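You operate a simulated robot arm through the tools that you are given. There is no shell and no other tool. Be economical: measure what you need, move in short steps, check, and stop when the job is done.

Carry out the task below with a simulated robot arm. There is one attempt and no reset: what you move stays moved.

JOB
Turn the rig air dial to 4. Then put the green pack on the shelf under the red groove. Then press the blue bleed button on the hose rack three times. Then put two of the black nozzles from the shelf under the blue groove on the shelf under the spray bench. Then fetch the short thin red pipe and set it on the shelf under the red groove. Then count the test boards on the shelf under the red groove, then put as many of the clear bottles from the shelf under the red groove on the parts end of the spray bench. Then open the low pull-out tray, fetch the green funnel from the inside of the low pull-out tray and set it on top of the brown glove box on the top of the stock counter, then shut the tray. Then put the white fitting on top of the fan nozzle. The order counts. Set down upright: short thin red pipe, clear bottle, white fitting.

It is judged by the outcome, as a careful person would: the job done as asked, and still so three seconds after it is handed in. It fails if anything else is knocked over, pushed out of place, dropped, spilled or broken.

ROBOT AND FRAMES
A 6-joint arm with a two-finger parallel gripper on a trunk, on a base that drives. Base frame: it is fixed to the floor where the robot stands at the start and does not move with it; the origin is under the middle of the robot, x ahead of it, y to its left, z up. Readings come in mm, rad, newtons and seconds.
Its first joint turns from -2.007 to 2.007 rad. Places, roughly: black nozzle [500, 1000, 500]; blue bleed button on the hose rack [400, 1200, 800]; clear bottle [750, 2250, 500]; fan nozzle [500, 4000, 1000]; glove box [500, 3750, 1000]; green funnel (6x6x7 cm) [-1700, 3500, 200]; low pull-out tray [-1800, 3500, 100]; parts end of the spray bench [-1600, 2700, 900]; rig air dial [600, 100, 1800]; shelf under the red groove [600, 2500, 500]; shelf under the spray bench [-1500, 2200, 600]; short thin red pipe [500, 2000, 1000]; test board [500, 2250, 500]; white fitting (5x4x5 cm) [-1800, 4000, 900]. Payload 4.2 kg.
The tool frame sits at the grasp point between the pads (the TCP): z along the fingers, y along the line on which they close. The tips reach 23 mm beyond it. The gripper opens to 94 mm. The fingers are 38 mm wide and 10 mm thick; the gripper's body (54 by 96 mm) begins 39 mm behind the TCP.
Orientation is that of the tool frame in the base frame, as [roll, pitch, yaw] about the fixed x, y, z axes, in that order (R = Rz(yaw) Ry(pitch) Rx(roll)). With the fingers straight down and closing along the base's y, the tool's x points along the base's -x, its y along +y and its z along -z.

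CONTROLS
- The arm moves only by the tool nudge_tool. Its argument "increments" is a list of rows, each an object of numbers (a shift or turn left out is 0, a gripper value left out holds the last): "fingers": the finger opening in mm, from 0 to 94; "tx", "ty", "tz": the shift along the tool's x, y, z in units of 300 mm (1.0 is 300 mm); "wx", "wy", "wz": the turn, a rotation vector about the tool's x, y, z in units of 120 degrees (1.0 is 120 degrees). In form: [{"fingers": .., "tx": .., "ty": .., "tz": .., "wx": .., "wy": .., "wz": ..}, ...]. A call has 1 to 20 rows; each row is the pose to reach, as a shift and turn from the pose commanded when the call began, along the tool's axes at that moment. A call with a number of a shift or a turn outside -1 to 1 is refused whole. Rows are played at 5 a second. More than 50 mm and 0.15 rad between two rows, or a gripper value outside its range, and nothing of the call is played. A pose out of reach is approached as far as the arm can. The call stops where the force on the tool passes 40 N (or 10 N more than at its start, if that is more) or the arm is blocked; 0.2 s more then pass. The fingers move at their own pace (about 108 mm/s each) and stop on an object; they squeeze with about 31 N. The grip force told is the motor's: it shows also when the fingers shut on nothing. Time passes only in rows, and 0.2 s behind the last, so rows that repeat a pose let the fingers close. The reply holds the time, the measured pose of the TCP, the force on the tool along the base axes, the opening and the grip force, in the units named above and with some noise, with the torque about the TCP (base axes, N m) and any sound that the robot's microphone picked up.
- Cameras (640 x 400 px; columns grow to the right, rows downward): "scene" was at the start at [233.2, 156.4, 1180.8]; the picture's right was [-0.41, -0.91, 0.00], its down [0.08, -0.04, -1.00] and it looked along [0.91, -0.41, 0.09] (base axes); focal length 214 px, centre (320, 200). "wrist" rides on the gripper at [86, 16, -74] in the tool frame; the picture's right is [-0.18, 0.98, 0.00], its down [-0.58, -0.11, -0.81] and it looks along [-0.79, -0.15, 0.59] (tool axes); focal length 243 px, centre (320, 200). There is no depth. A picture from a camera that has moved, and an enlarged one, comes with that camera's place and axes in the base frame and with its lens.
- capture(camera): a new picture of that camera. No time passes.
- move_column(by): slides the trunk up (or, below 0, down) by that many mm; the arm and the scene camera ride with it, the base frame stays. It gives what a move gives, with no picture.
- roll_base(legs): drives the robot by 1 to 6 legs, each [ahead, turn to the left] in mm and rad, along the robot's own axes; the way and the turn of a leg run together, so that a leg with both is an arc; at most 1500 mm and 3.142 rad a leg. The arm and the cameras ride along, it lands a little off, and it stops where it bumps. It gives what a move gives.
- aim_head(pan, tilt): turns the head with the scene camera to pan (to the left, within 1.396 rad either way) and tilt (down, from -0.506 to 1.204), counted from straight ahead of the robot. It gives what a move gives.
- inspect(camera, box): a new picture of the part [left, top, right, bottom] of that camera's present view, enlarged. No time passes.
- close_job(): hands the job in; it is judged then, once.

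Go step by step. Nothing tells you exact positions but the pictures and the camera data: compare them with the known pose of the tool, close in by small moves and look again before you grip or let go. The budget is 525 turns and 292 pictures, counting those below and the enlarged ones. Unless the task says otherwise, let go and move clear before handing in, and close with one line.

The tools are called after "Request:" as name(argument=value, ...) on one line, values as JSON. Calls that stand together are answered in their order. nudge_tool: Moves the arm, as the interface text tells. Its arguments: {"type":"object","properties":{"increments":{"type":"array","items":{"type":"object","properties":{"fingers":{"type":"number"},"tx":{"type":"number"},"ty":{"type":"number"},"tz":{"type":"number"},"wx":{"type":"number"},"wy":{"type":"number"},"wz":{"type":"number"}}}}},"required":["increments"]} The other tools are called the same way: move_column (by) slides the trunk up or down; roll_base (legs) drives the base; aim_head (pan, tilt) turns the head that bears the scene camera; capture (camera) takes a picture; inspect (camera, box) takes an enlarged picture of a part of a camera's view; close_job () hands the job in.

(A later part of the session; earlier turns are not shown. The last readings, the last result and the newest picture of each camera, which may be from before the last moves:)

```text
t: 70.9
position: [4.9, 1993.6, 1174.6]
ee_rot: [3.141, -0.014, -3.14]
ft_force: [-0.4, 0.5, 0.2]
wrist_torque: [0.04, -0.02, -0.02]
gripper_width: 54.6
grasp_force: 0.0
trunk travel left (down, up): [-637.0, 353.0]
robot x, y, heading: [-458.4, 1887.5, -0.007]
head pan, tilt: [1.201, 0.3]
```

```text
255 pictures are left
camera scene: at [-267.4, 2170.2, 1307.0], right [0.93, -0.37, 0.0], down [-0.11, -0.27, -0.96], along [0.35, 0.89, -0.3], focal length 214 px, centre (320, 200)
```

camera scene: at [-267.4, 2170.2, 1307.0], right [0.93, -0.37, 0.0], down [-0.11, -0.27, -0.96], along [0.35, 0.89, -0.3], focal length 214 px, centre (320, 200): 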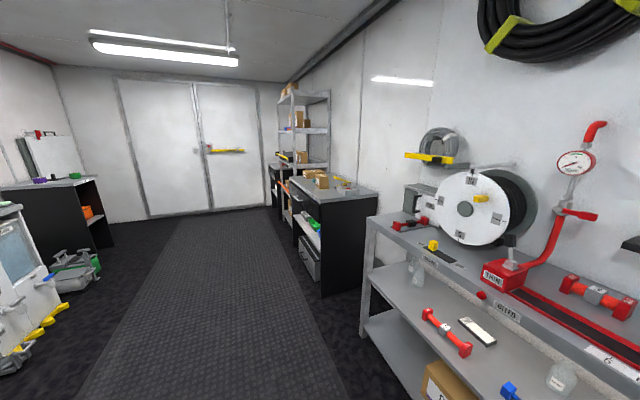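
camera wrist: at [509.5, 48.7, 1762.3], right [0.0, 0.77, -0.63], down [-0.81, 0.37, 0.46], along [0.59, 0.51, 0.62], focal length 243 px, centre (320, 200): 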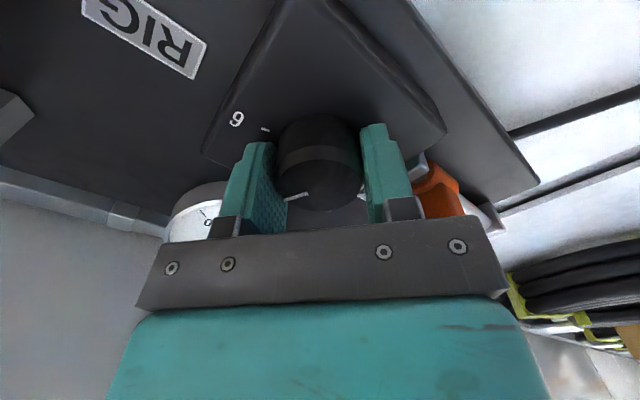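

Request:
inspect(camera="scene", box=[240, 160, 400, 260])

Request:
aim_head(pan=0.45, tilt=0.5)

Request:
inspect(camera="scene", box=[200, 90, 520, 290])

Request:
inspect(camera="scene", box=[0, 100, 200, 225])

```text
4.00 times, centred on (320, 210) of scene
camera zoom: at [-267.4, 2170.2, 1307.0], right [0.93, -0.37, 0.0], down [-0.11, -0.27, -0.96], along [0.35, 0.89, -0.3], focal length 858 px, centre (320, 160)
```

zoom: 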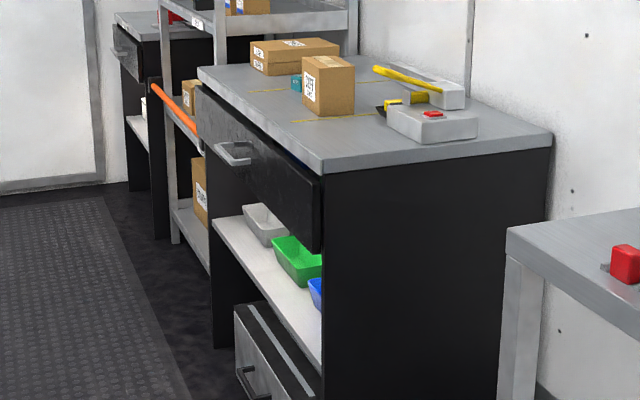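

```text
t: 72.0
position: [5.4, 1992.8, 1175.4]
ee_rot: [-3.14, -0.013, -3.14]
ft_force: [0.1, 0.2, -0.7]
wrist_torque: [0.01, -0.04, 0.02]
gripper_width: 54.9
grasp_force: 0.1
trunk travel left (down, up): [-637.0, 353.0]
robot x, y, heading: [-461.0, 1892.7, -0.007]
head pan, tilt: [0.45, 0.499]
```

```text
2.00 times, centred on (360, 190) of scene
camera zoom: at [-219.7, 2122.5, 1288.6], right [0.43, -0.9, 0.0], down [-0.43, -0.21, -0.88], along [0.79, 0.38, -0.48], focal length 429 px, centre (240, 220)
```

zoom: 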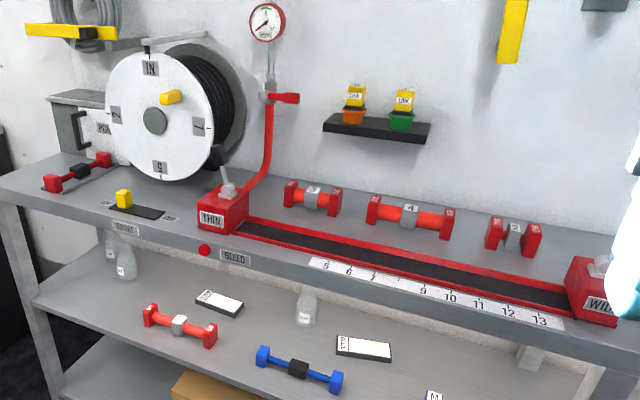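

```text
3.20 times, centred on (100, 162) of scene
camera zoom: at [-219.7, 2122.5, 1288.6], right [0.43, -0.9, 0.0], down [-0.43, -0.21, -0.88], along [0.79, 0.38, -0.48], focal length 686 px, centre (1024, 320)
```

zoom: 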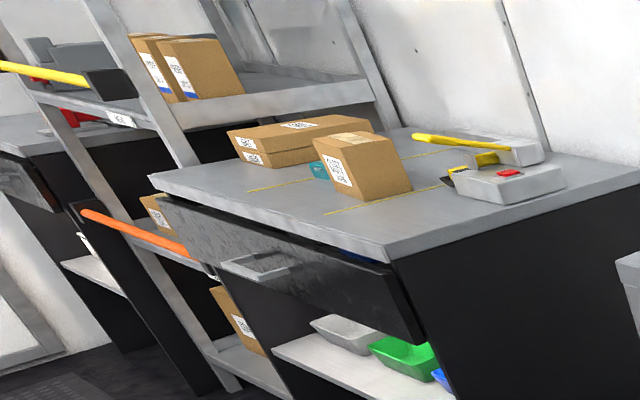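

Request:
aim_head(pan=-0.75, tilt=0.4)

Request:
capture(camera="scene")

Request:
aim_head(pan=1.35, tilt=0.2)

Request:
capture(camera="scene")

Request:
inspect(camera="scene", box=[0, 130, 240, 280])

```text
t: 73.4
position: [4.9, 1994.5, 1175.9]
ee_rot: [-3.141, -0.014, -3.14]
ft_force: [0.2, -0.4, 0.3]
wrist_torque: [0.03, 0.03, 0.0]
gripper_width: 54.9
grasp_force: 0.1
trunk travel left (down, up): [-637.0, 353.0]
robot x, y, heading: [-454.7, 1893.6, -0.002]
head pan, tilt: [-0.75, 0.4]
```

```text
251 pictures are left
camera scene: at [-234.6, 2019.8, 1297.7], right [-0.69, -0.73, 0.0], down [-0.28, 0.27, -0.92], along [0.67, -0.63, -0.39], focal length 214 px, centre (320, 200)
```

scene: 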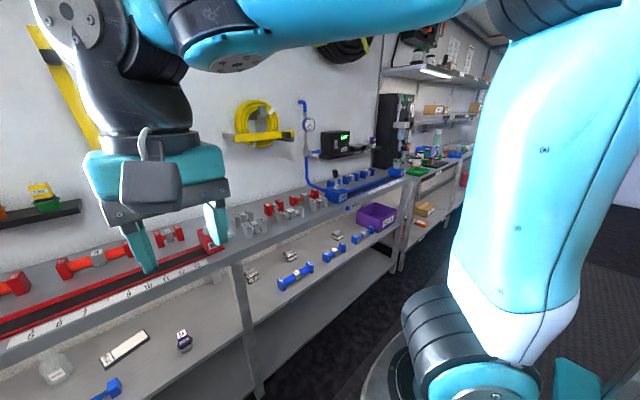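

```text
t: 75.4
position: [4.0, 1993.8, 1175.7]
ee_rot: [-3.141, -0.013, -3.139]
ft_force: [0.4, -0.3, 0.5]
wrist_torque: [0.0, 0.0, 0.0]
gripper_width: 55.1
grasp_force: 0.0
trunk travel left (down, up): [-637.0, 353.0]
robot x, y, heading: [-456.5, 1893.8, -0.006]
head pan, tilt: [1.349, 0.201]
```

```text
250 pictures are left
camera scene: at [-280.7, 2174.1, 1316.3], right [0.97, -0.23, 0.0], down [-0.05, -0.19, -0.98], along [0.22, 0.95, -0.2], focal length 214 px, centre (320, 200)
```

scene: 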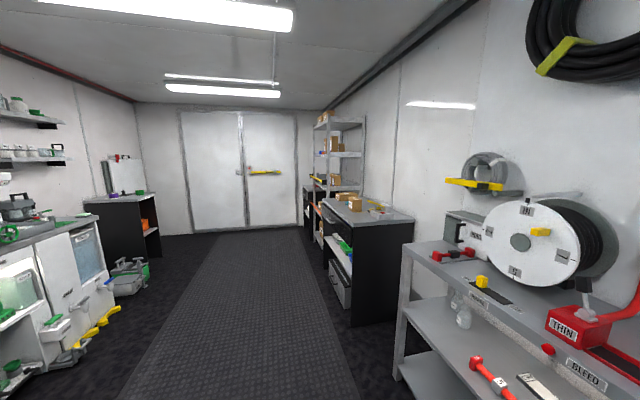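

```text
2.67 times, centred on (120, 205) of scene
camera zoom: at [-280.7, 2174.1, 1316.3], right [0.97, -0.23, 0.0], down [-0.05, -0.19, -0.98], along [0.22, 0.95, -0.2], focal length 572 px, centre (853, 187)
```

zoom: 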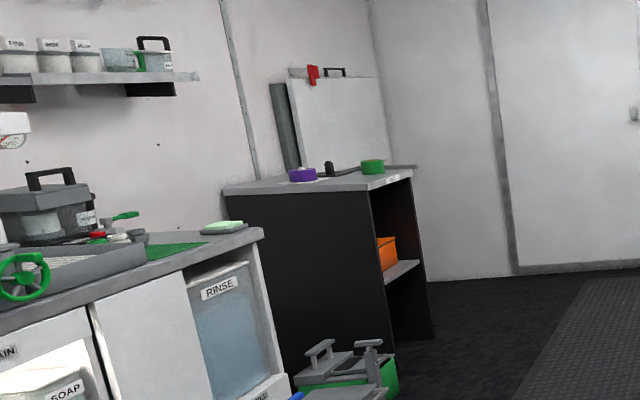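

Request:
aim_head(pan=0.1, tilt=0.4)

Request:
capture(camera="scene")

Request:
inspect(camera="scene", box=[220, 120, 380, 220])

Request:
inspect(camera="scene", box=[240, 260, 400, 360])

```text
t: 76.8
position: [6.5, 1993.9, 1175.2]
ee_rot: [3.14, -0.016, -3.14]
ft_force: [-0.2, -0.4, 1.1]
wrist_torque: [-0.02, 0.0, -0.01]
gripper_width: 54.8
grasp_force: 0.0
trunk travel left (down, up): [-637.0, 353.0]
robot x, y, heading: [-456.5, 1893.5, -0.005]
head pan, tilt: [0.099, 0.4]
```

```text
248 pictures are left
camera scene: at [-209.7, 2092.0, 1297.7], right [0.09, -1.0, 0.0], down [-0.39, -0.04, -0.92], along [0.92, 0.09, -0.39], focal length 214 px, centre (320, 200)
```

scene: 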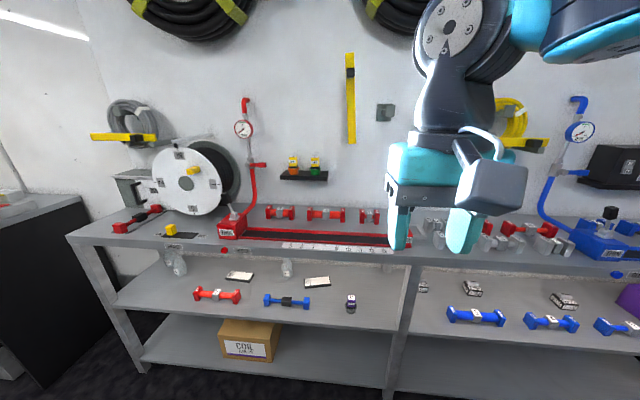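

```text
4.00 times, centred on (300, 170) of scene
camera zoom: at [-209.7, 2092.0, 1297.7], right [0.09, -1.0, 0.0], down [-0.39, -0.04, -0.92], along [0.92, 0.09, -0.39], focal length 858 px, centre (400, 320)
```

zoom: 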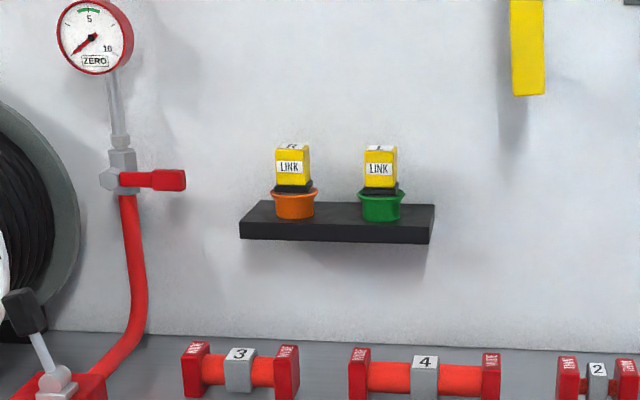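

```text
4.00 times, centred on (320, 310) of scene
camera zoom: at [-209.7, 2092.0, 1297.7], right [0.09, -1.0, 0.0], down [-0.39, -0.04, -0.92], along [0.92, 0.09, -0.39], focal length 858 px, centre (320, -240)
```

zoom: 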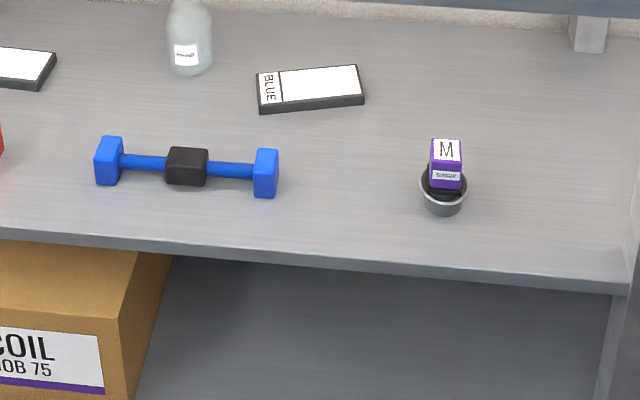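

Request:
roll_base(legs=[[0, 2.4]])

Request:
aim_head(pan=0.6, tilt=0.3)

Request:
capture(camera="scene")

Request:
aim_head(pan=-0.2, tilt=0.3)

Request:
capture(camera="scene")

```text
t: 83.1
position: [-882.6, 2098.9, 1175.5]
ee_rot: [-3.14, -0.014, -0.664]
ft_force: [-0.4, 0.9, 0.4]
wrist_torque: [-0.02, 0.01, -0.02]
gripper_width: 55.1
grasp_force: 0.1
trunk travel left (down, up): [-637.0, 353.0]
robot x, y, heading: [-455.8, 1893.6, 2.468]
head pan, tilt: [0.099, 0.4]
```

```text
t: 84.0
position: [-881.3, 2098.5, 1175.0]
ee_rot: [-3.14, -0.015, -0.664]
ft_force: [-0.2, -0.1, 0.3]
wrist_torque: [-0.02, -0.01, -0.01]
gripper_width: 54.8
grasp_force: 0.1
trunk travel left (down, up): [-637.0, 353.0]
robot x, y, heading: [-457.9, 1891.0, 2.472]
head pan, tilt: [0.6, 0.3]
```

```text
245 pictures are left
camera scene: at [-789.0, 1839.6, 1307.0], right [0.08, 1.0, 0.0], down [0.29, -0.02, -0.96], along [-0.95, 0.07, -0.3], focal length 214 px, centre (320, 200)
```

scene: 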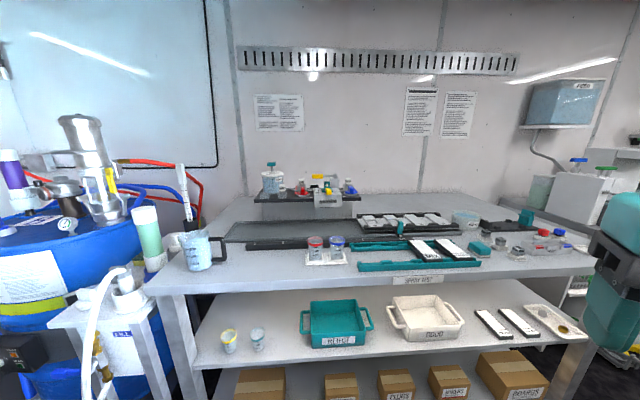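

```text
t: 85.1
position: [-882.6, 2097.2, 1175.6]
ee_rot: [-3.141, -0.014, -0.666]
ft_force: [0.1, 0.2, -1.2]
wrist_torque: [0.01, 0.0, 0.01]
gripper_width: 55.0
grasp_force: 0.0
trunk travel left (down, up): [-637.0, 353.0]
robot x, y, heading: [-455.5, 1892.8, 2.464]
head pan, tilt: [-0.201, 0.3]
```

```text
244 pictures are left
camera scene: at [-755.8, 1904.2, 1307.0], right [0.77, 0.64, 0.0], down [0.19, -0.23, -0.96], along [-0.61, 0.73, -0.3], focal length 214 px, centre (320, 200)
```

scene: 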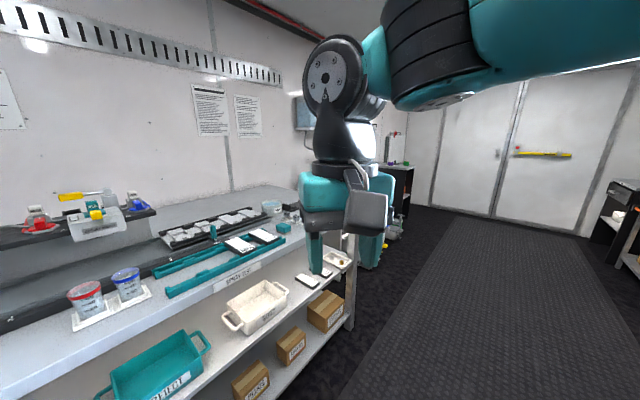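

Request:
aim_head(pan=0.4, tilt=0.3)

Request:
inspect(camera="scene", box=[160, 130, 480, 330])

Request:
inspect(camera="scene", box=[400, 130, 640, 280])

```text
t: 86.1
position: [-882.5, 2095.8, 1174.4]
ee_rot: [-3.141, -0.015, -0.665]
ft_force: [-0.9, -0.8, -0.8]
wrist_torque: [0.02, 0.01, -0.01]
gripper_width: 54.9
grasp_force: 0.0
trunk travel left (down, up): [-637.0, 353.0]
robot x, y, heading: [-459.6, 1889.5, 2.463]
head pan, tilt: [0.4, 0.3]
```

```text
2.00 times, centred on (320, 230) of scene
camera zoom: at [-785.8, 1858.0, 1307.0], right [0.27, 0.96, 0.0], down [0.28, -0.08, -0.96], along [-0.92, 0.26, -0.3], focal length 429 px, centre (320, 140)
```

zoom: 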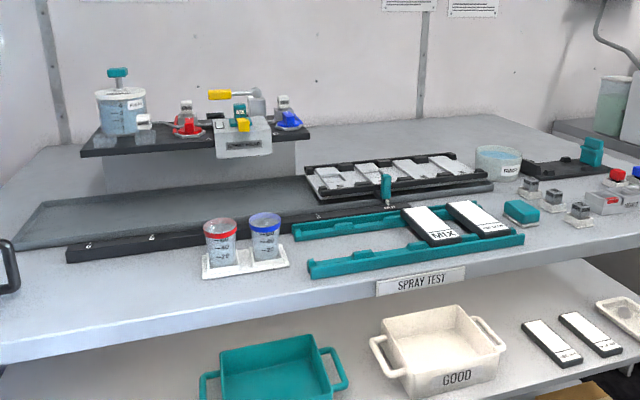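

```text
2.67 times, centred on (520, 205) of scene
camera zoom: at [-785.8, 1858.0, 1307.0], right [0.27, 0.96, 0.0], down [0.28, -0.08, -0.96], along [-0.92, 0.26, -0.3], focal length 572 px, centre (-213, 187)
```

zoom: 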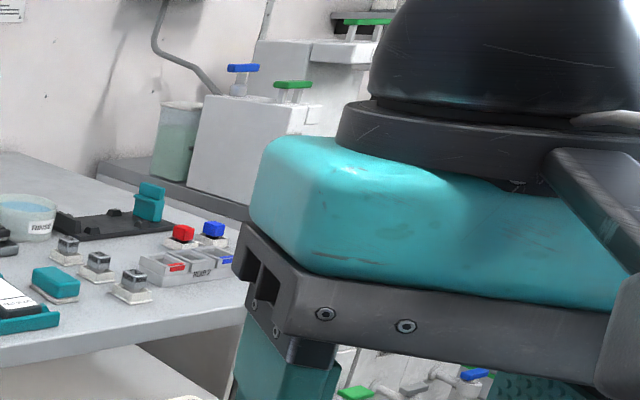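

Request:
roll_base(legs=[[0, -0.893], [900, 0], [0, -1.571]])

Request:
aim_head(pan=0.4, tilt=0.35)

Request:
capture(camera="scene")

Request:
aim_head(pan=1.3, tilt=0.35)

Request:
capture(camera="scene")

```text
t: 97.1
position: [6.4, 2920.9, 1174.2]
ee_rot: [3.141, -0.015, 3.14]
ft_force: [-0.2, 0.3, 0.1]
wrist_torque: [-0.04, -0.01, -0.02]
gripper_width: 55.3
grasp_force: 0.0
trunk travel left (down, up): [-637.0, 353.0]
robot x, y, heading: [-453.8, 2825.2, -0.01]
head pan, tilt: [0.4, 0.3]
```

```text
t: 97.8
position: [5.8, 2921.2, 1175.8]
ee_rot: [3.141, -0.014, 3.14]
ft_force: [0.4, 0.2, 0.2]
wrist_torque: [0.02, -0.03, -0.01]
gripper_width: 55.1
grasp_force: 0.0
trunk travel left (down, up): [-637.0, 353.0]
robot x, y, heading: [-453.2, 2821.3, -0.017]
head pan, tilt: [0.4, 0.351]
```

```text
241 pictures are left
camera scene: at [-213.8, 3047.1, 1302.3], right [0.38, -0.93, 0.0], down [-0.32, -0.13, -0.94], along [0.87, 0.36, -0.34], focal length 214 px, centre (320, 200)
```

scene: 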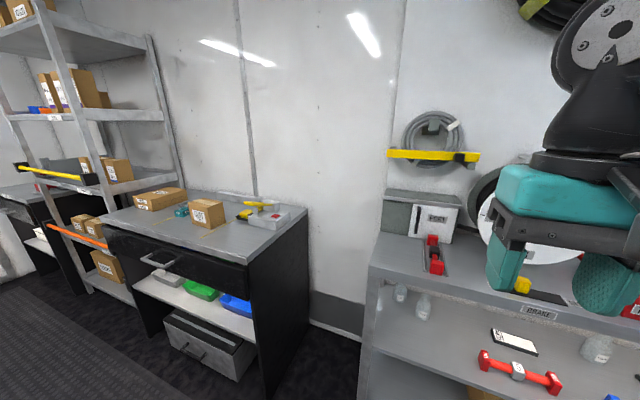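

```text
t: 99.0
position: [6.3, 2920.7, 1174.9]
ee_rot: [-3.141, -0.014, 3.141]
ft_force: [-0.1, -0.4, 0.4]
wrist_torque: [0.03, -0.01, -0.03]
gripper_width: 55.1
grasp_force: 0.0
trunk travel left (down, up): [-637.0, 353.0]
robot x, y, heading: [-452.5, 2820.6, -0.013]
head pan, tilt: [1.3, 0.351]
```

```text
240 pictures are left
camera scene: at [-274.0, 3101.3, 1302.3], right [0.96, -0.28, 0.0], down [-0.1, -0.33, -0.94], along [0.26, 0.9, -0.34], focal length 214 px, centre (320, 200)
```

scene: 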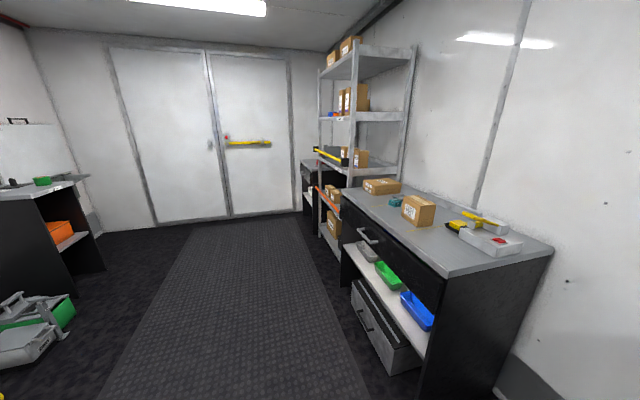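

Request:
inspect(camera="scene", box=[280, 90, 440, 190])

Request:
inspect(camera="scene", box=[320, 160, 520, 285])

```text
4.00 times, centred on (360, 140) of scene
camera zoom: at [-274.0, 3101.3, 1302.3], right [0.96, -0.28, 0.0], down [-0.1, -0.33, -0.94], along [0.26, 0.9, -0.34], focal length 858 px, centre (160, 440)
```

zoom: 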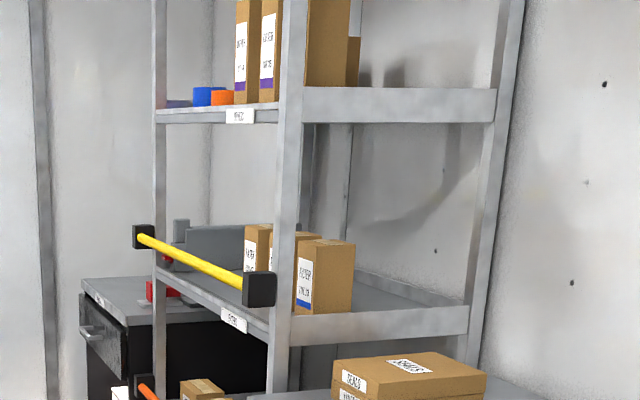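

```text
3.20 times, centred on (420, 222) of scene
camera zoom: at [-274.0, 3101.3, 1302.3], right [0.96, -0.28, 0.0], down [-0.1, -0.33, -0.94], along [0.26, 0.9, -0.34], focal length 686 px, centre (0, 128)
```

zoom: 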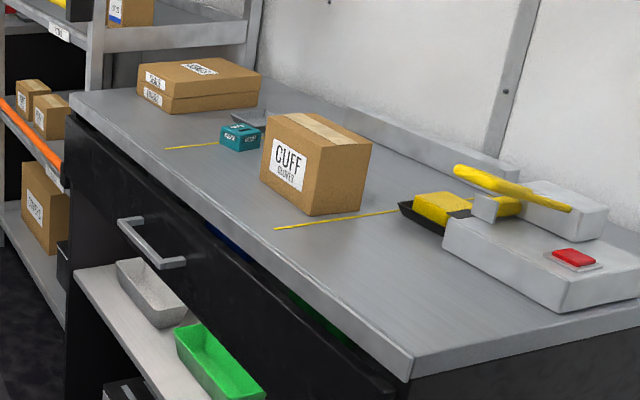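

Request:
roll_base(legs=[[0, -1.558], [1500, 0], [1150, 0]])

Request:
aim_head(pan=0.5, tilt=0.35)

Request:
capture(camera="scene")

Request:
aim_head(pan=1.35, tilt=0.35)

Request:
capture(camera="scene")

```text
t: 115.8
position: [-126.4, -328.8, 1175.4]
ee_rot: [3.141, -0.014, 1.663]
ft_force: [0.4, 0.5, 0.5]
wrist_torque: [-0.01, -0.02, -0.03]
gripper_width: 54.8
grasp_force: 0.1
trunk travel left (down, up): [-637.0, 353.0]
robot x, y, heading: [-269.0, 121.9, -1.487]
head pan, tilt: [1.3, 0.351]
```

```text
t: 116.9
position: [-126.6, -328.1, 1175.3]
ee_rot: [-3.14, -0.014, 1.663]
ft_force: [-0.5, -0.7, 0.1]
wrist_torque: [0.0, 0.03, -0.02]
gripper_width: 54.8
grasp_force: 0.0
trunk travel left (down, up): [-637.0, 353.0]
robot x, y, heading: [-265.9, 121.6, -1.49]
head pan, tilt: [0.499, 0.351]
```

```text
237 pictures are left
camera scene: at [-9.5, -93.7, 1302.3], right [-0.83, -0.55, 0.0], down [-0.19, 0.29, -0.94], along [0.52, -0.78, -0.34], focal length 214 px, centre (320, 200)
```

scene: 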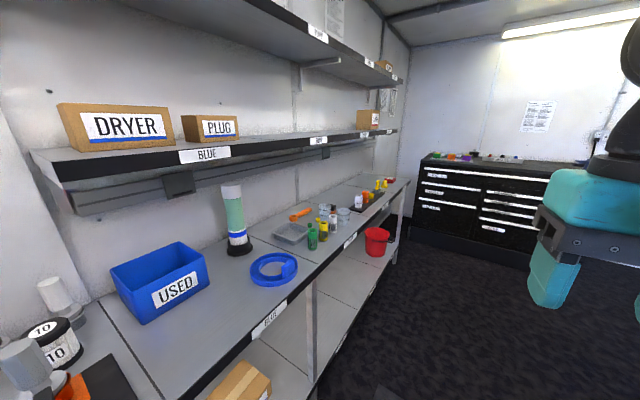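

```text
t: 118.1
position: [-126.7, -329.5, 1176.0]
ee_rot: [3.14, -0.012, 1.665]
ft_force: [0.9, 0.3, 0.7]
wrist_torque: [-0.04, 0.01, -0.02]
gripper_width: 55.2
grasp_force: 0.1
trunk travel left (down, up): [-637.0, 353.0]
robot x, y, heading: [-270.1, 121.7, -1.49]
head pan, tilt: [1.349, 0.351]
```

```text
236 pictures are left
camera scene: at [31.5, -28.9, 1302.3], right [-0.14, -0.99, 0.0], down [-0.34, 0.05, -0.94], along [0.93, -0.13, -0.34], focal length 214 px, centre (320, 200)
```

scene: 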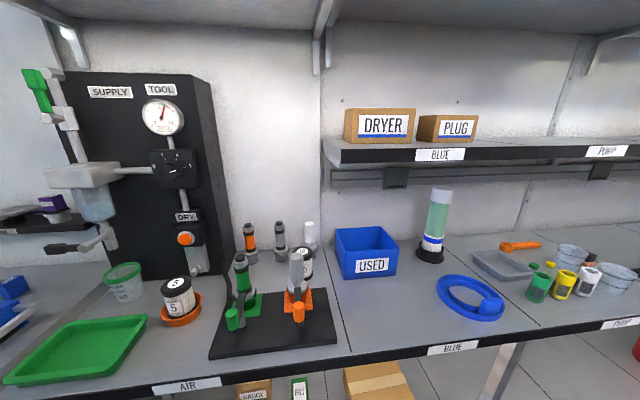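

Request:
aim_head(pan=1.3, tilt=0.85)

Request:
capture(camera="scene")

Request:
aim_head(pan=0.2, tilt=0.25)

Request:
inspect(camera="scene", box=[120, 100, 440, 300])

```text
t: 119.0
position: [-125.8, -328.7, 1175.2]
ee_rot: [-3.141, -0.015, 1.663]
ft_force: [0.7, 0.3, -0.1]
wrist_torque: [-0.03, -0.04, -0.04]
gripper_width: 55.1
grasp_force: 0.0
trunk travel left (down, up): [-637.0, 353.0]
robot x, y, heading: [-268.6, 119.0, -1.49]
head pan, tilt: [1.3, 0.85]
```

```text
235 pictures are left
camera scene: at [16.1, -30.5, 1258.7], right [-0.19, -0.98, 0.0], down [-0.74, 0.14, -0.66], along [0.65, -0.12, -0.75], focal length 214 px, centre (320, 200)
```

scene: 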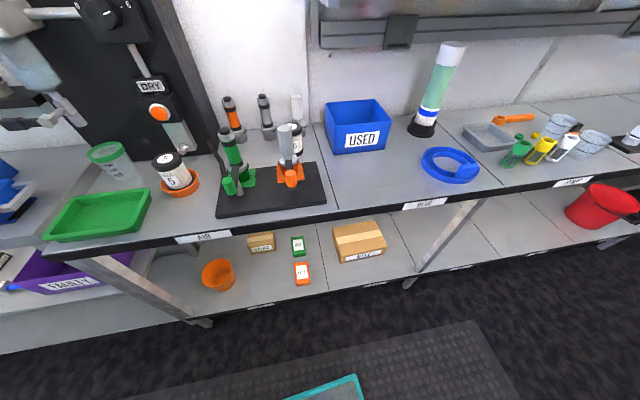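

```text
t: 120.3
position: [-125.9, -330.0, 1175.4]
ee_rot: [3.141, -0.015, 1.663]
ft_force: [0.7, 0.2, -1.3]
wrist_torque: [0.0, -0.03, -0.02]
gripper_width: 55.2
grasp_force: 0.0
trunk travel left (down, up): [-637.0, 353.0]
robot x, y, heading: [-269.4, 119.9, -1.487]
head pan, tilt: [0.201, 0.25]
```

```text
2.00 times, centred on (280, 200) of scene
camera zoom: at [-34.6, -105.6, 1311.7], right [-0.96, -0.28, 0.0], down [-0.07, 0.24, -0.97], along [0.27, -0.93, -0.25], focal length 429 px, centre (400, 200)
```

zoom: 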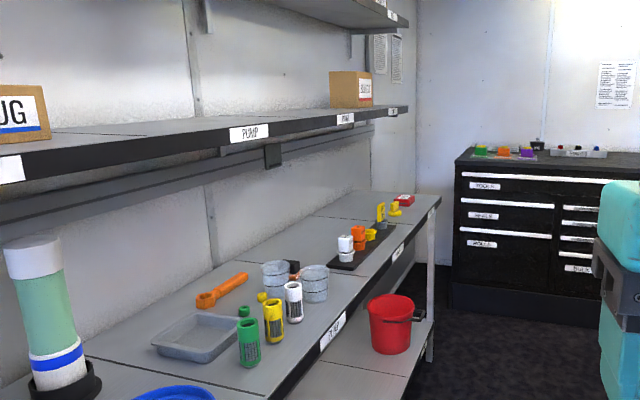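

Request:
inspect(camera="scene", box=[330, 150, 450, 225])

Request:
aim_head(pan=1.3, tilt=0.85)

Request:
inspect(camera="scene", box=[200, 200, 360, 300])

```text
5.33 times, centred on (390, 188) of scene
camera zoom: at [-34.6, -105.6, 1311.7], right [-0.96, -0.28, 0.0], down [-0.07, 0.24, -0.97], along [0.27, -0.93, -0.25], focal length 1144 px, centre (-53, 267)
```

zoom: 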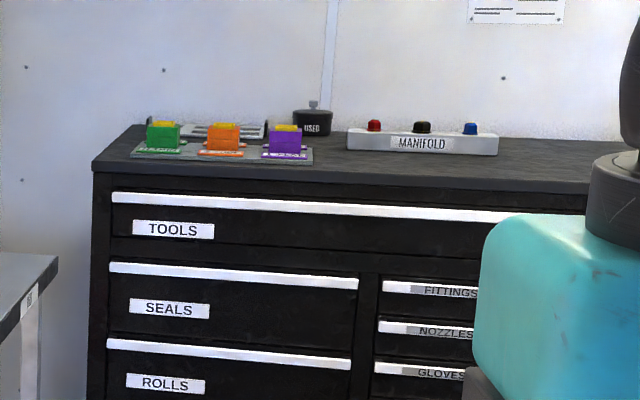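

```text
t: 121.7
position: [-126.1, -328.9, 1174.3]
ee_rot: [3.141, -0.014, 1.662]
ft_force: [0.4, 0.7, 0.2]
wrist_torque: [0.04, 0.0, 0.0]
gripper_width: 55.1
grasp_force: 0.0
trunk travel left (down, up): [-637.0, 353.0]
robot x, y, heading: [-271.5, 126.2, -1.49]
head pan, tilt: [1.3, 0.85]
```

```text
4.00 times, centred on (280, 250) of scene
camera zoom: at [16.1, -30.6, 1258.7], right [-0.19, -0.98, 0.0], down [-0.74, 0.14, -0.66], along [0.65, -0.12, -0.75], focal length 858 px, centre (480, 0)
```

zoom: 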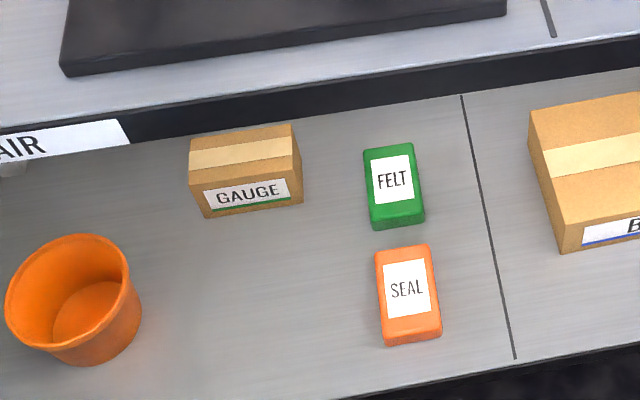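

Request:
roll_base(legs=[[450, 0]])

Request:
aim_head(pan=0.15, tilt=0.35)

Request:
inspect(camera="scene", box=[240, 150, 400, 250])

```text
t: 124.4
position: [-91.1, -776.5, 1175.9]
ee_rot: [-3.14, -0.013, 1.661]
ft_force: [-0.8, -0.5, 0.2]
wrist_torque: [0.01, 0.0, 0.02]
gripper_width: 55.0
grasp_force: 0.0
trunk travel left (down, up): [-637.0, 353.0]
robot x, y, heading: [-232.3, -325.0, -1.483]
head pan, tilt: [1.3, 0.85]
```

```text
t: 125.8
position: [-90.9, -776.8, 1176.1]
ee_rot: [3.142, -0.014, 1.659]
ft_force: [0.2, -0.5, 0.0]
wrist_torque: [-0.02, -0.02, -0.02]
gripper_width: 55.1
grasp_force: 0.1
trunk travel left (down, up): [-637.0, 353.0]
robot x, y, heading: [-228.8, -324.5, -1.49]
head pan, tilt: [0.15, 0.351]
```

```text
4.00 times, centred on (320, 200) of scene
camera zoom: at [-3.3, -553.6, 1302.2], right [-0.97, -0.23, 0.0], down [-0.08, 0.33, -0.94], along [0.22, -0.91, -0.34], focal length 858 px, centre (320, 200)
```

zoom: 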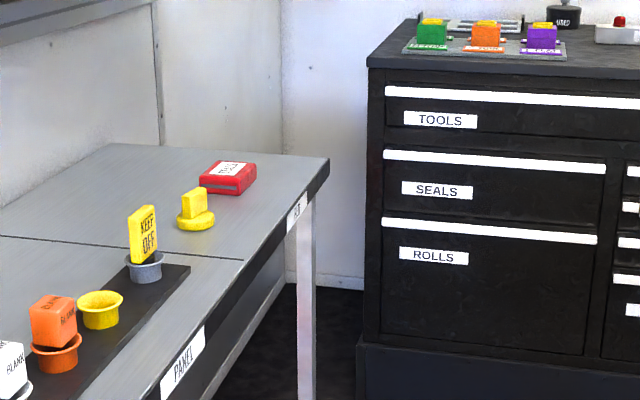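

Request:
inspect(camera="scene", box=[335, 150, 395, 188])

Request:
inspect(camera="scene", box=[270, 180, 330, 218])

```text
10.53 times, centred on (365, 169) of scene
camera zoom: at [-3.3, -553.6, 1302.2], right [-0.97, -0.23, 0.0], down [-0.08, 0.33, -0.94], along [0.22, -0.91, -0.34], focal length 2258 px, centre (-154, 526)
```

zoom: 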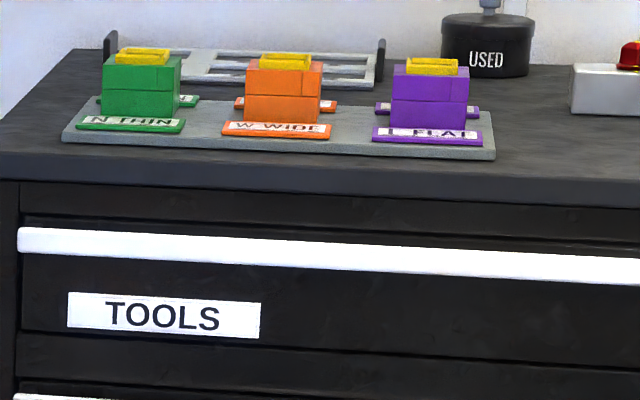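

```text
10.53 times, centred on (300, 199) of scene
camera zoom: at [-3.3, -553.6, 1302.2], right [-0.97, -0.23, 0.0], down [-0.08, 0.33, -0.94], along [0.22, -0.91, -0.34], focal length 2258 px, centre (530, 210)
```

zoom: 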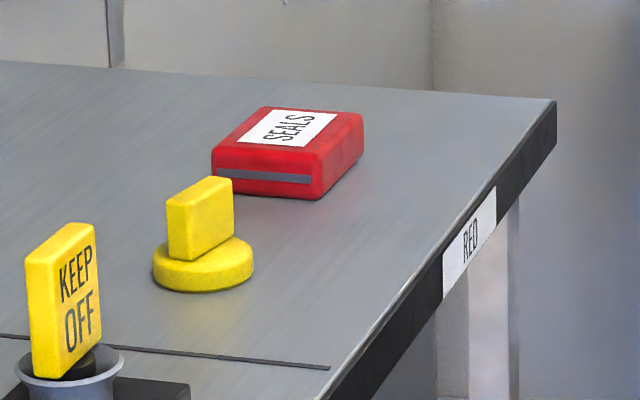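

The green pack is the green "FELT" carton on the low shelf under the air bench, near [545, -20, 330]. I'll face that bench, lower the trunk and look at the pack.

Request:
roll_base(legs=[[-300, 0], [0, 1.49]])

Request:
move_column(by=-500)

Request:
aim_head(pan=-0.1, tilt=0.5)

Request:
capture(camera="scene")

Request:
capture(camera="wrist")

```text
t: 131.3
position: [210.1, 50.2, 1175.0]
ee_rot: [3.141, -0.013, 3.093]
ft_force: [0.3, -1.1, -0.9]
wrist_torque: [-0.01, -0.01, 0.01]
gripper_width: 55.0
grasp_force: 0.0
trunk travel left (down, up): [-637.0, 353.0]
robot x, y, heading: [-254.5, -26.3, -0.057]
head pan, tilt: [0.15, 0.351]
```

```text
refused: -500 is not a number from -400 to 400
```

```text
t: 132.1
position: [208.4, 48.6, 1175.7]
ee_rot: [-3.141, -0.015, 3.09]
ft_force: [0.2, -0.7, -0.5]
wrist_torque: [-0.02, 0.02, -0.02]
gripper_width: 55.1
grasp_force: 0.1
trunk travel left (down, up): [-637.0, 353.0]
robot x, y, heading: [-257.1, -25.1, -0.061]
head pan, tilt: [-0.099, 0.499]
```

```text
228 pictures are left
camera scene: at [-2.6, 141.6, 1288.6], right [-0.16, -0.99, 0.0], down [-0.47, 0.08, -0.88], along [0.87, -0.14, -0.48], focal length 214 px, centre (320, 200)
```

scene: 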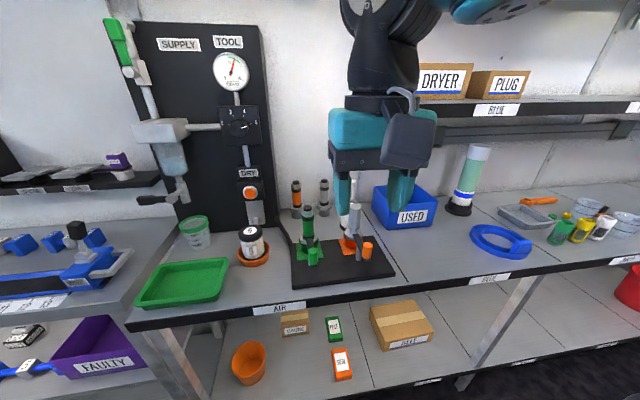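

```text
227 pictures are left
camera wrist: at [125.1, 70.6, 1250.8], right [0.23, 0.97, 0.0], down [0.59, -0.14, 0.8], along [0.78, -0.19, -0.6], focal length 243 px, centre (320, 200)
```

wrist: 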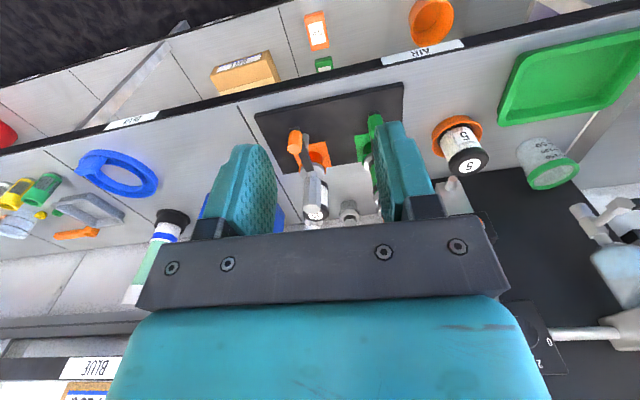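

Request:
move_column(by=-400)

Request:
move_column(by=-150)

Request:
capture(camera="scene")

Request:
capture(camera="wrist")

```text
t: 135.9
position: [209.4, 49.7, 775.5]
ee_rot: [-3.139, -0.015, 3.09]
ft_force: [0.2, -0.6, -0.4]
wrist_torque: [-0.02, -0.01, 0.0]
gripper_width: 55.1
grasp_force: 0.0
trunk travel left (down, up): [-237.0, 753.0]
robot x, y, heading: [-255.8, -28.3, -0.061]
head pan, tilt: [-0.099, 0.499]
```

```text
t: 137.6
position: [208.2, 49.8, 625.2]
ee_rot: [-3.141, -0.014, 3.091]
ft_force: [0.2, 0.4, 0.0]
wrist_torque: [0.0, -0.04, 0.03]
gripper_width: 55.1
grasp_force: 0.0
trunk travel left (down, up): [-87.0, 903.0]
robot x, y, heading: [-257.8, -26.1, -0.061]
head pan, tilt: [-0.099, 0.499]
```

```text
226 pictures are left
camera scene: at [-2.7, 141.5, 738.6], right [-0.16, -0.99, 0.0], down [-0.47, 0.08, -0.88], along [0.87, -0.14, -0.48], focal length 214 px, centre (320, 200)
```

scene: 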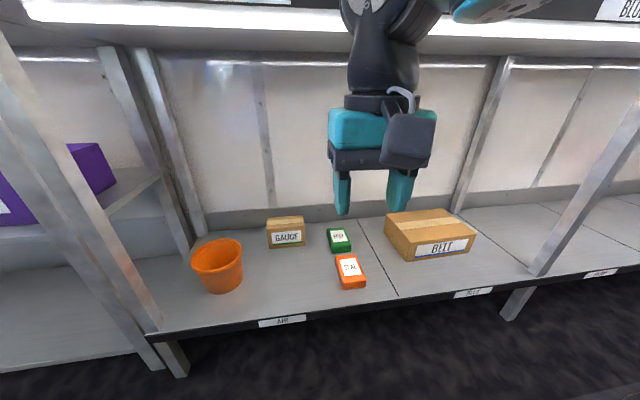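

```text
225 pictures are left
camera wrist: at [125.1, 70.6, 700.8], right [0.23, 0.97, 0.0], down [0.59, -0.14, 0.8], along [0.78, -0.19, -0.6], focal length 243 px, centre (320, 200)
```

wrist: 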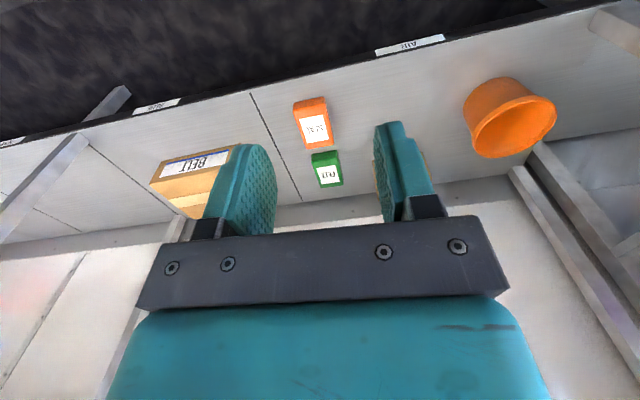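

Request:
roll_base(legs=[[0, 0.06]])

Request:
nudge_tool(increments=[{"tz": 0.15, "ty": -0.05, "fingers": 94}, {"tz": 0.3, "ty": -0.1}, {"tz": 0.45, "ty": -0.15}, {"tz": 0.6, "ty": -0.2}, {"tz": 0.75, "ty": -0.25}, {"tz": 0.9, "ty": -0.3}])

Request:
capture(camera="scene")

```text
t: 138.5
position: [203.8, 77.3, 625.0]
ee_rot: [3.142, -0.013, -3.136]
ft_force: [-0.4, 0.0, 0.0]
wrist_torque: [0.01, 0.0, 0.01]
gripper_width: 54.9
grasp_force: 0.1
trunk travel left (down, up): [-87.0, 903.0]
robot x, y, heading: [-260.1, -31.7, -0.006]
head pan, tilt: [-0.099, 0.499]
```

```text
t: 139.9
position: [200.8, -11.0, 355.9]
ee_rot: [-3.141, -0.012, -3.132]
ft_force: [0.7, -0.2, -0.4]
wrist_torque: [-0.01, -0.01, -0.03]
gripper_width: 93.9
grasp_force: 0.2
trunk travel left (down, up): [-87.0, 903.0]
robot x, y, heading: [-258.3, -25.1, -0.003]
head pan, tilt: [-0.099, 0.499]
```

```text
224 pictures are left
camera scene: at [-13.3, 156.2, 738.7], right [-0.1, -0.99, 0.0], down [-0.48, 0.05, -0.88], along [0.87, -0.09, -0.48], focal length 214 px, centre (320, 200)
```

scene: 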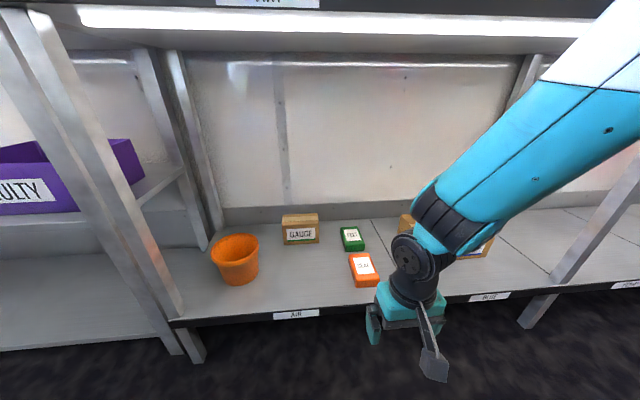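

Request:
nudge_tool(increments=[{"tx": -0.16}, {"tx": -0.32}, {"tx": -0.48, "ty": -0.02}, {"tx": -0.64, "ty": -0.04}, {"tx": -0.8, "ty": -0.05}])

Request:
capture(camera="scene")

Request:
capture(camera="wrist")

```text
t: 141.1
position: [439.7, -22.8, 356.0]
ee_rot: [-3.141, -0.014, -3.134]
ft_force: [-0.3, 0.5, 0.2]
wrist_torque: [0.04, -0.02, -0.01]
gripper_width: 94.1
grasp_force: 0.1
trunk travel left (down, up): [-87.0, 903.0]
robot x, y, heading: [-258.6, -27.9, -0.005]
head pan, tilt: [-0.099, 0.499]
```

```text
223 pictures are left
camera scene: at [-13.3, 156.2, 738.6], right [-0.1, -0.99, 0.0], down [-0.48, 0.05, -0.88], along [0.87, -0.09, -0.48], focal length 214 px, centre (320, 200)
```

scene: 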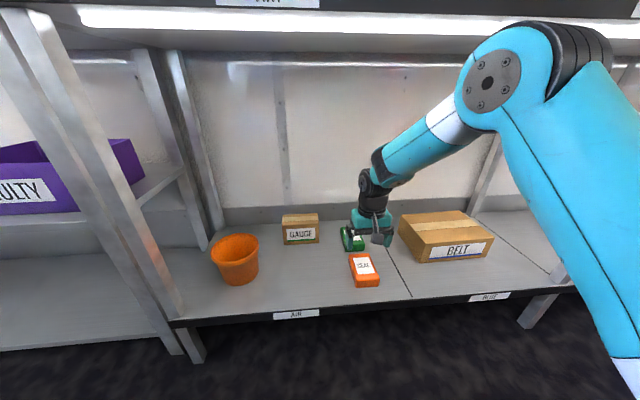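

```text
222 pictures are left
camera wrist: at [354.9, -6.1, 431.0], right [0.18, 0.98, 0.0], down [0.59, -0.1, 0.8], along [0.79, -0.14, -0.6], focal length 243 px, centre (320, 200)
```

wrist: 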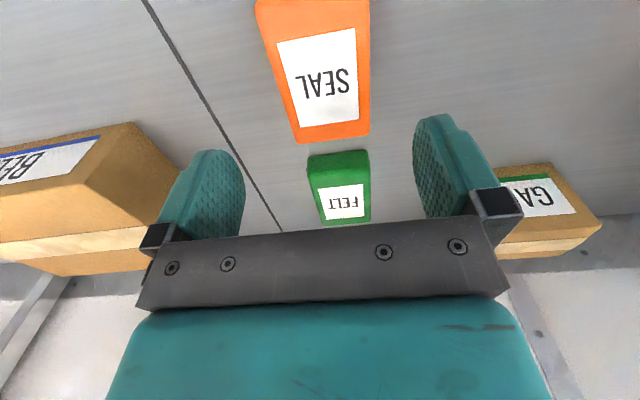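

Request:
move_column(by=-60)

Request:
roll_base(legs=[[145, 0]])

Request:
capture(camera="wrist")

Request:
capture(camera="scene")

```text
t: 142.1
position: [439.4, -21.5, 296.1]
ee_rot: [3.141, -0.015, -3.134]
ft_force: [0.0, -0.3, 0.1]
wrist_torque: [-0.01, 0.0, -0.01]
gripper_width: 94.1
grasp_force: 0.0
trunk travel left (down, up): [-27.0, 963.0]
robot x, y, heading: [-260.7, -26.4, -0.002]
head pan, tilt: [-0.099, 0.499]
```

```text
t: 143.4
position: [588.7, -20.3, 295.3]
ee_rot: [3.142, -0.015, -3.131]
ft_force: [-0.4, -0.6, -0.5]
wrist_torque: [-0.02, -0.04, -0.04]
gripper_width: 94.0
grasp_force: 0.1
trunk travel left (down, up): [-27.0, 963.0]
robot x, y, heading: [-109.1, -28.1, -0.0]
head pan, tilt: [-0.099, 0.499]
```

```text
221 pictures are left
camera wrist: at [502.9, -4.9, 370.8], right [0.17, 0.98, 0.0], down [0.59, -0.1, 0.8], along [0.79, -0.14, -0.6], focal length 243 px, centre (320, 200)
```

wrist: 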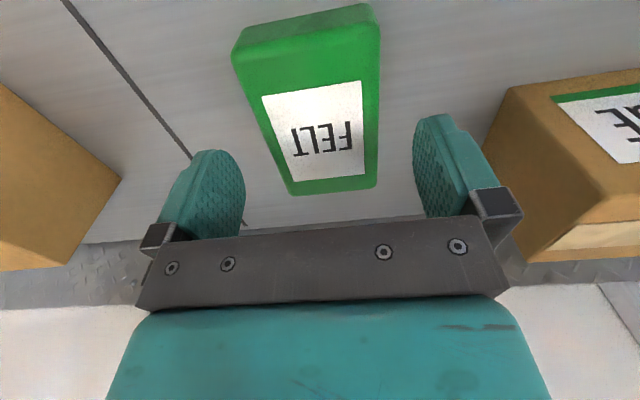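

```text
220 pictures are left
camera scene: at [135.0, 156.5, 678.6], right [-0.1, -1.0, 0.0], down [-0.48, 0.05, -0.88], along [0.87, -0.09, -0.48], focal length 214 px, centre (320, 200)
```

scene: 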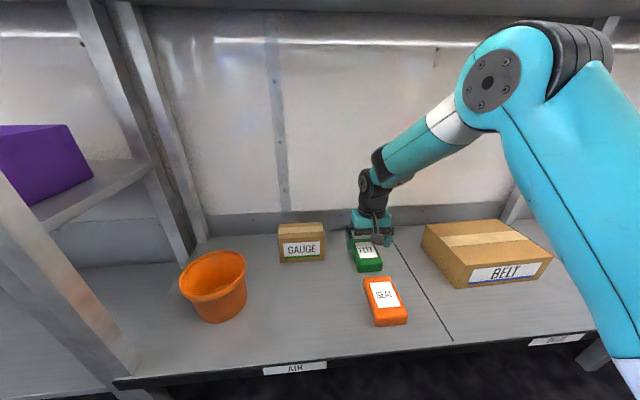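

Request:
nudge_tool(increments=[{"tx": -0.04, "tz": 0.05}, {"tx": -0.04, "tz": 0.1}, {"tx": -0.04, "tz": 0.13}])

Request:
capture(camera="wrist")

```text
t: 144.2
position: [599.7, -19.1, 255.3]
ee_rot: [3.141, -0.013, -3.131]
ft_force: [2.1, 1.0, 0.3]
wrist_torque: [0.01, 0.02, 0.07]
gripper_width: 93.9
grasp_force: 0.2
trunk travel left (down, up): [-27.0, 963.0]
robot x, y, heading: [-110.7, -25.5, 0.006]
head pan, tilt: [-0.099, 0.499]
```

```text
219 pictures are left
camera wrist: at [514.1, -3.5, 331.4], right [0.17, 0.98, 0.0], down [0.59, -0.1, 0.8], along [0.79, -0.14, -0.6], focal length 243 px, centre (320, 200)
```

wrist: 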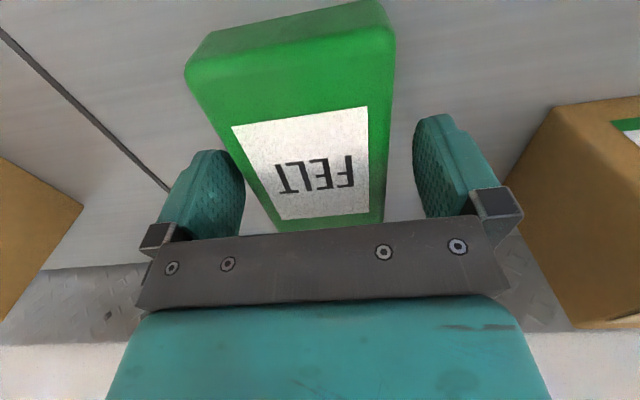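

Request:
nudge_tool(increments=[{"ty": -0.012}, {"ty": -0.012, "tz": 0.02}, {"ty": -0.012, "tz": 0.03}, {"ty": -0.012, "tz": 0.03, "fingers": 50}, {"ty": -0.012, "tz": 0.03, "fingers": 50}, {"ty": -0.012, "tz": 0.03, "fingers": 50}])

Request:
capture(camera="wrist")

```text
t: 145.6
position: [597.1, -22.9, 247.4]
ee_rot: [-3.141, -0.013, -3.134]
ft_force: [1.5, 1.1, 1.9]
wrist_torque: [-0.09, -0.22, 0.0]
gripper_width: 69.7
grasp_force: 30.9
trunk travel left (down, up): [-27.0, 963.0]
robot x, y, heading: [-111.2, -27.3, -0.001]
head pan, tilt: [-0.099, 0.499]
```

```text
218 pictures are left
camera wrist: at [513.3, -7.6, 322.2], right [0.17, 0.98, 0.0], down [0.59, -0.1, 0.8], along [0.79, -0.14, -0.6], focal length 243 px, centre (320, 200)
```

wrist: 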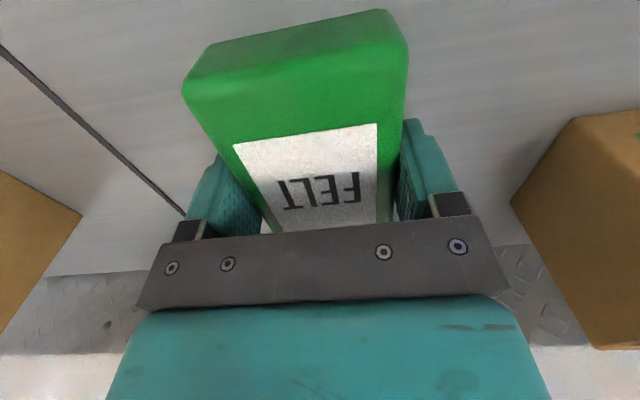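

Request:
nudge_tool(increments=[{"tz": -0.1}, {"tz": -0.2}, {"tz": -0.3}])

Request:
roll_base(legs=[[-500, 0]])

Request:
capture(camera="scene")

```text
t: 146.4
position: [599.2, -24.0, 339.1]
ee_rot: [3.14, -0.016, -3.13]
ft_force: [0.2, 0.0, -0.6]
wrist_torque: [0.01, -0.02, -0.03]
gripper_width: 69.2
grasp_force: 30.8
trunk travel left (down, up): [-27.0, 963.0]
robot x, y, heading: [-107.1, -26.9, -0.0]
head pan, tilt: [-0.099, 0.499]
```

```text
t: 149.4
position: [98.4, -30.0, 338.6]
ee_rot: [-3.141, -0.014, 3.138]
ft_force: [-0.6, -0.9, -0.7]
wrist_torque: [0.02, -0.02, 0.05]
gripper_width: 69.1
grasp_force: 30.8
trunk travel left (down, up): [-27.0, 963.0]
robot x, y, heading: [-612.6, -23.8, -0.01]
head pan, tilt: [-0.099, 0.499]
```

```text
217 pictures are left
camera scene: at [-365.3, 156.5, 678.6], right [-0.11, -0.99, 0.0], down [-0.48, 0.05, -0.88], along [0.87, -0.1, -0.48], focal length 214 px, centre (320, 200)
```

scene: 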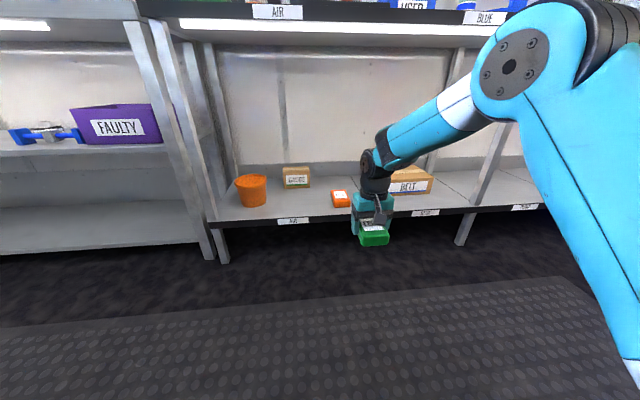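

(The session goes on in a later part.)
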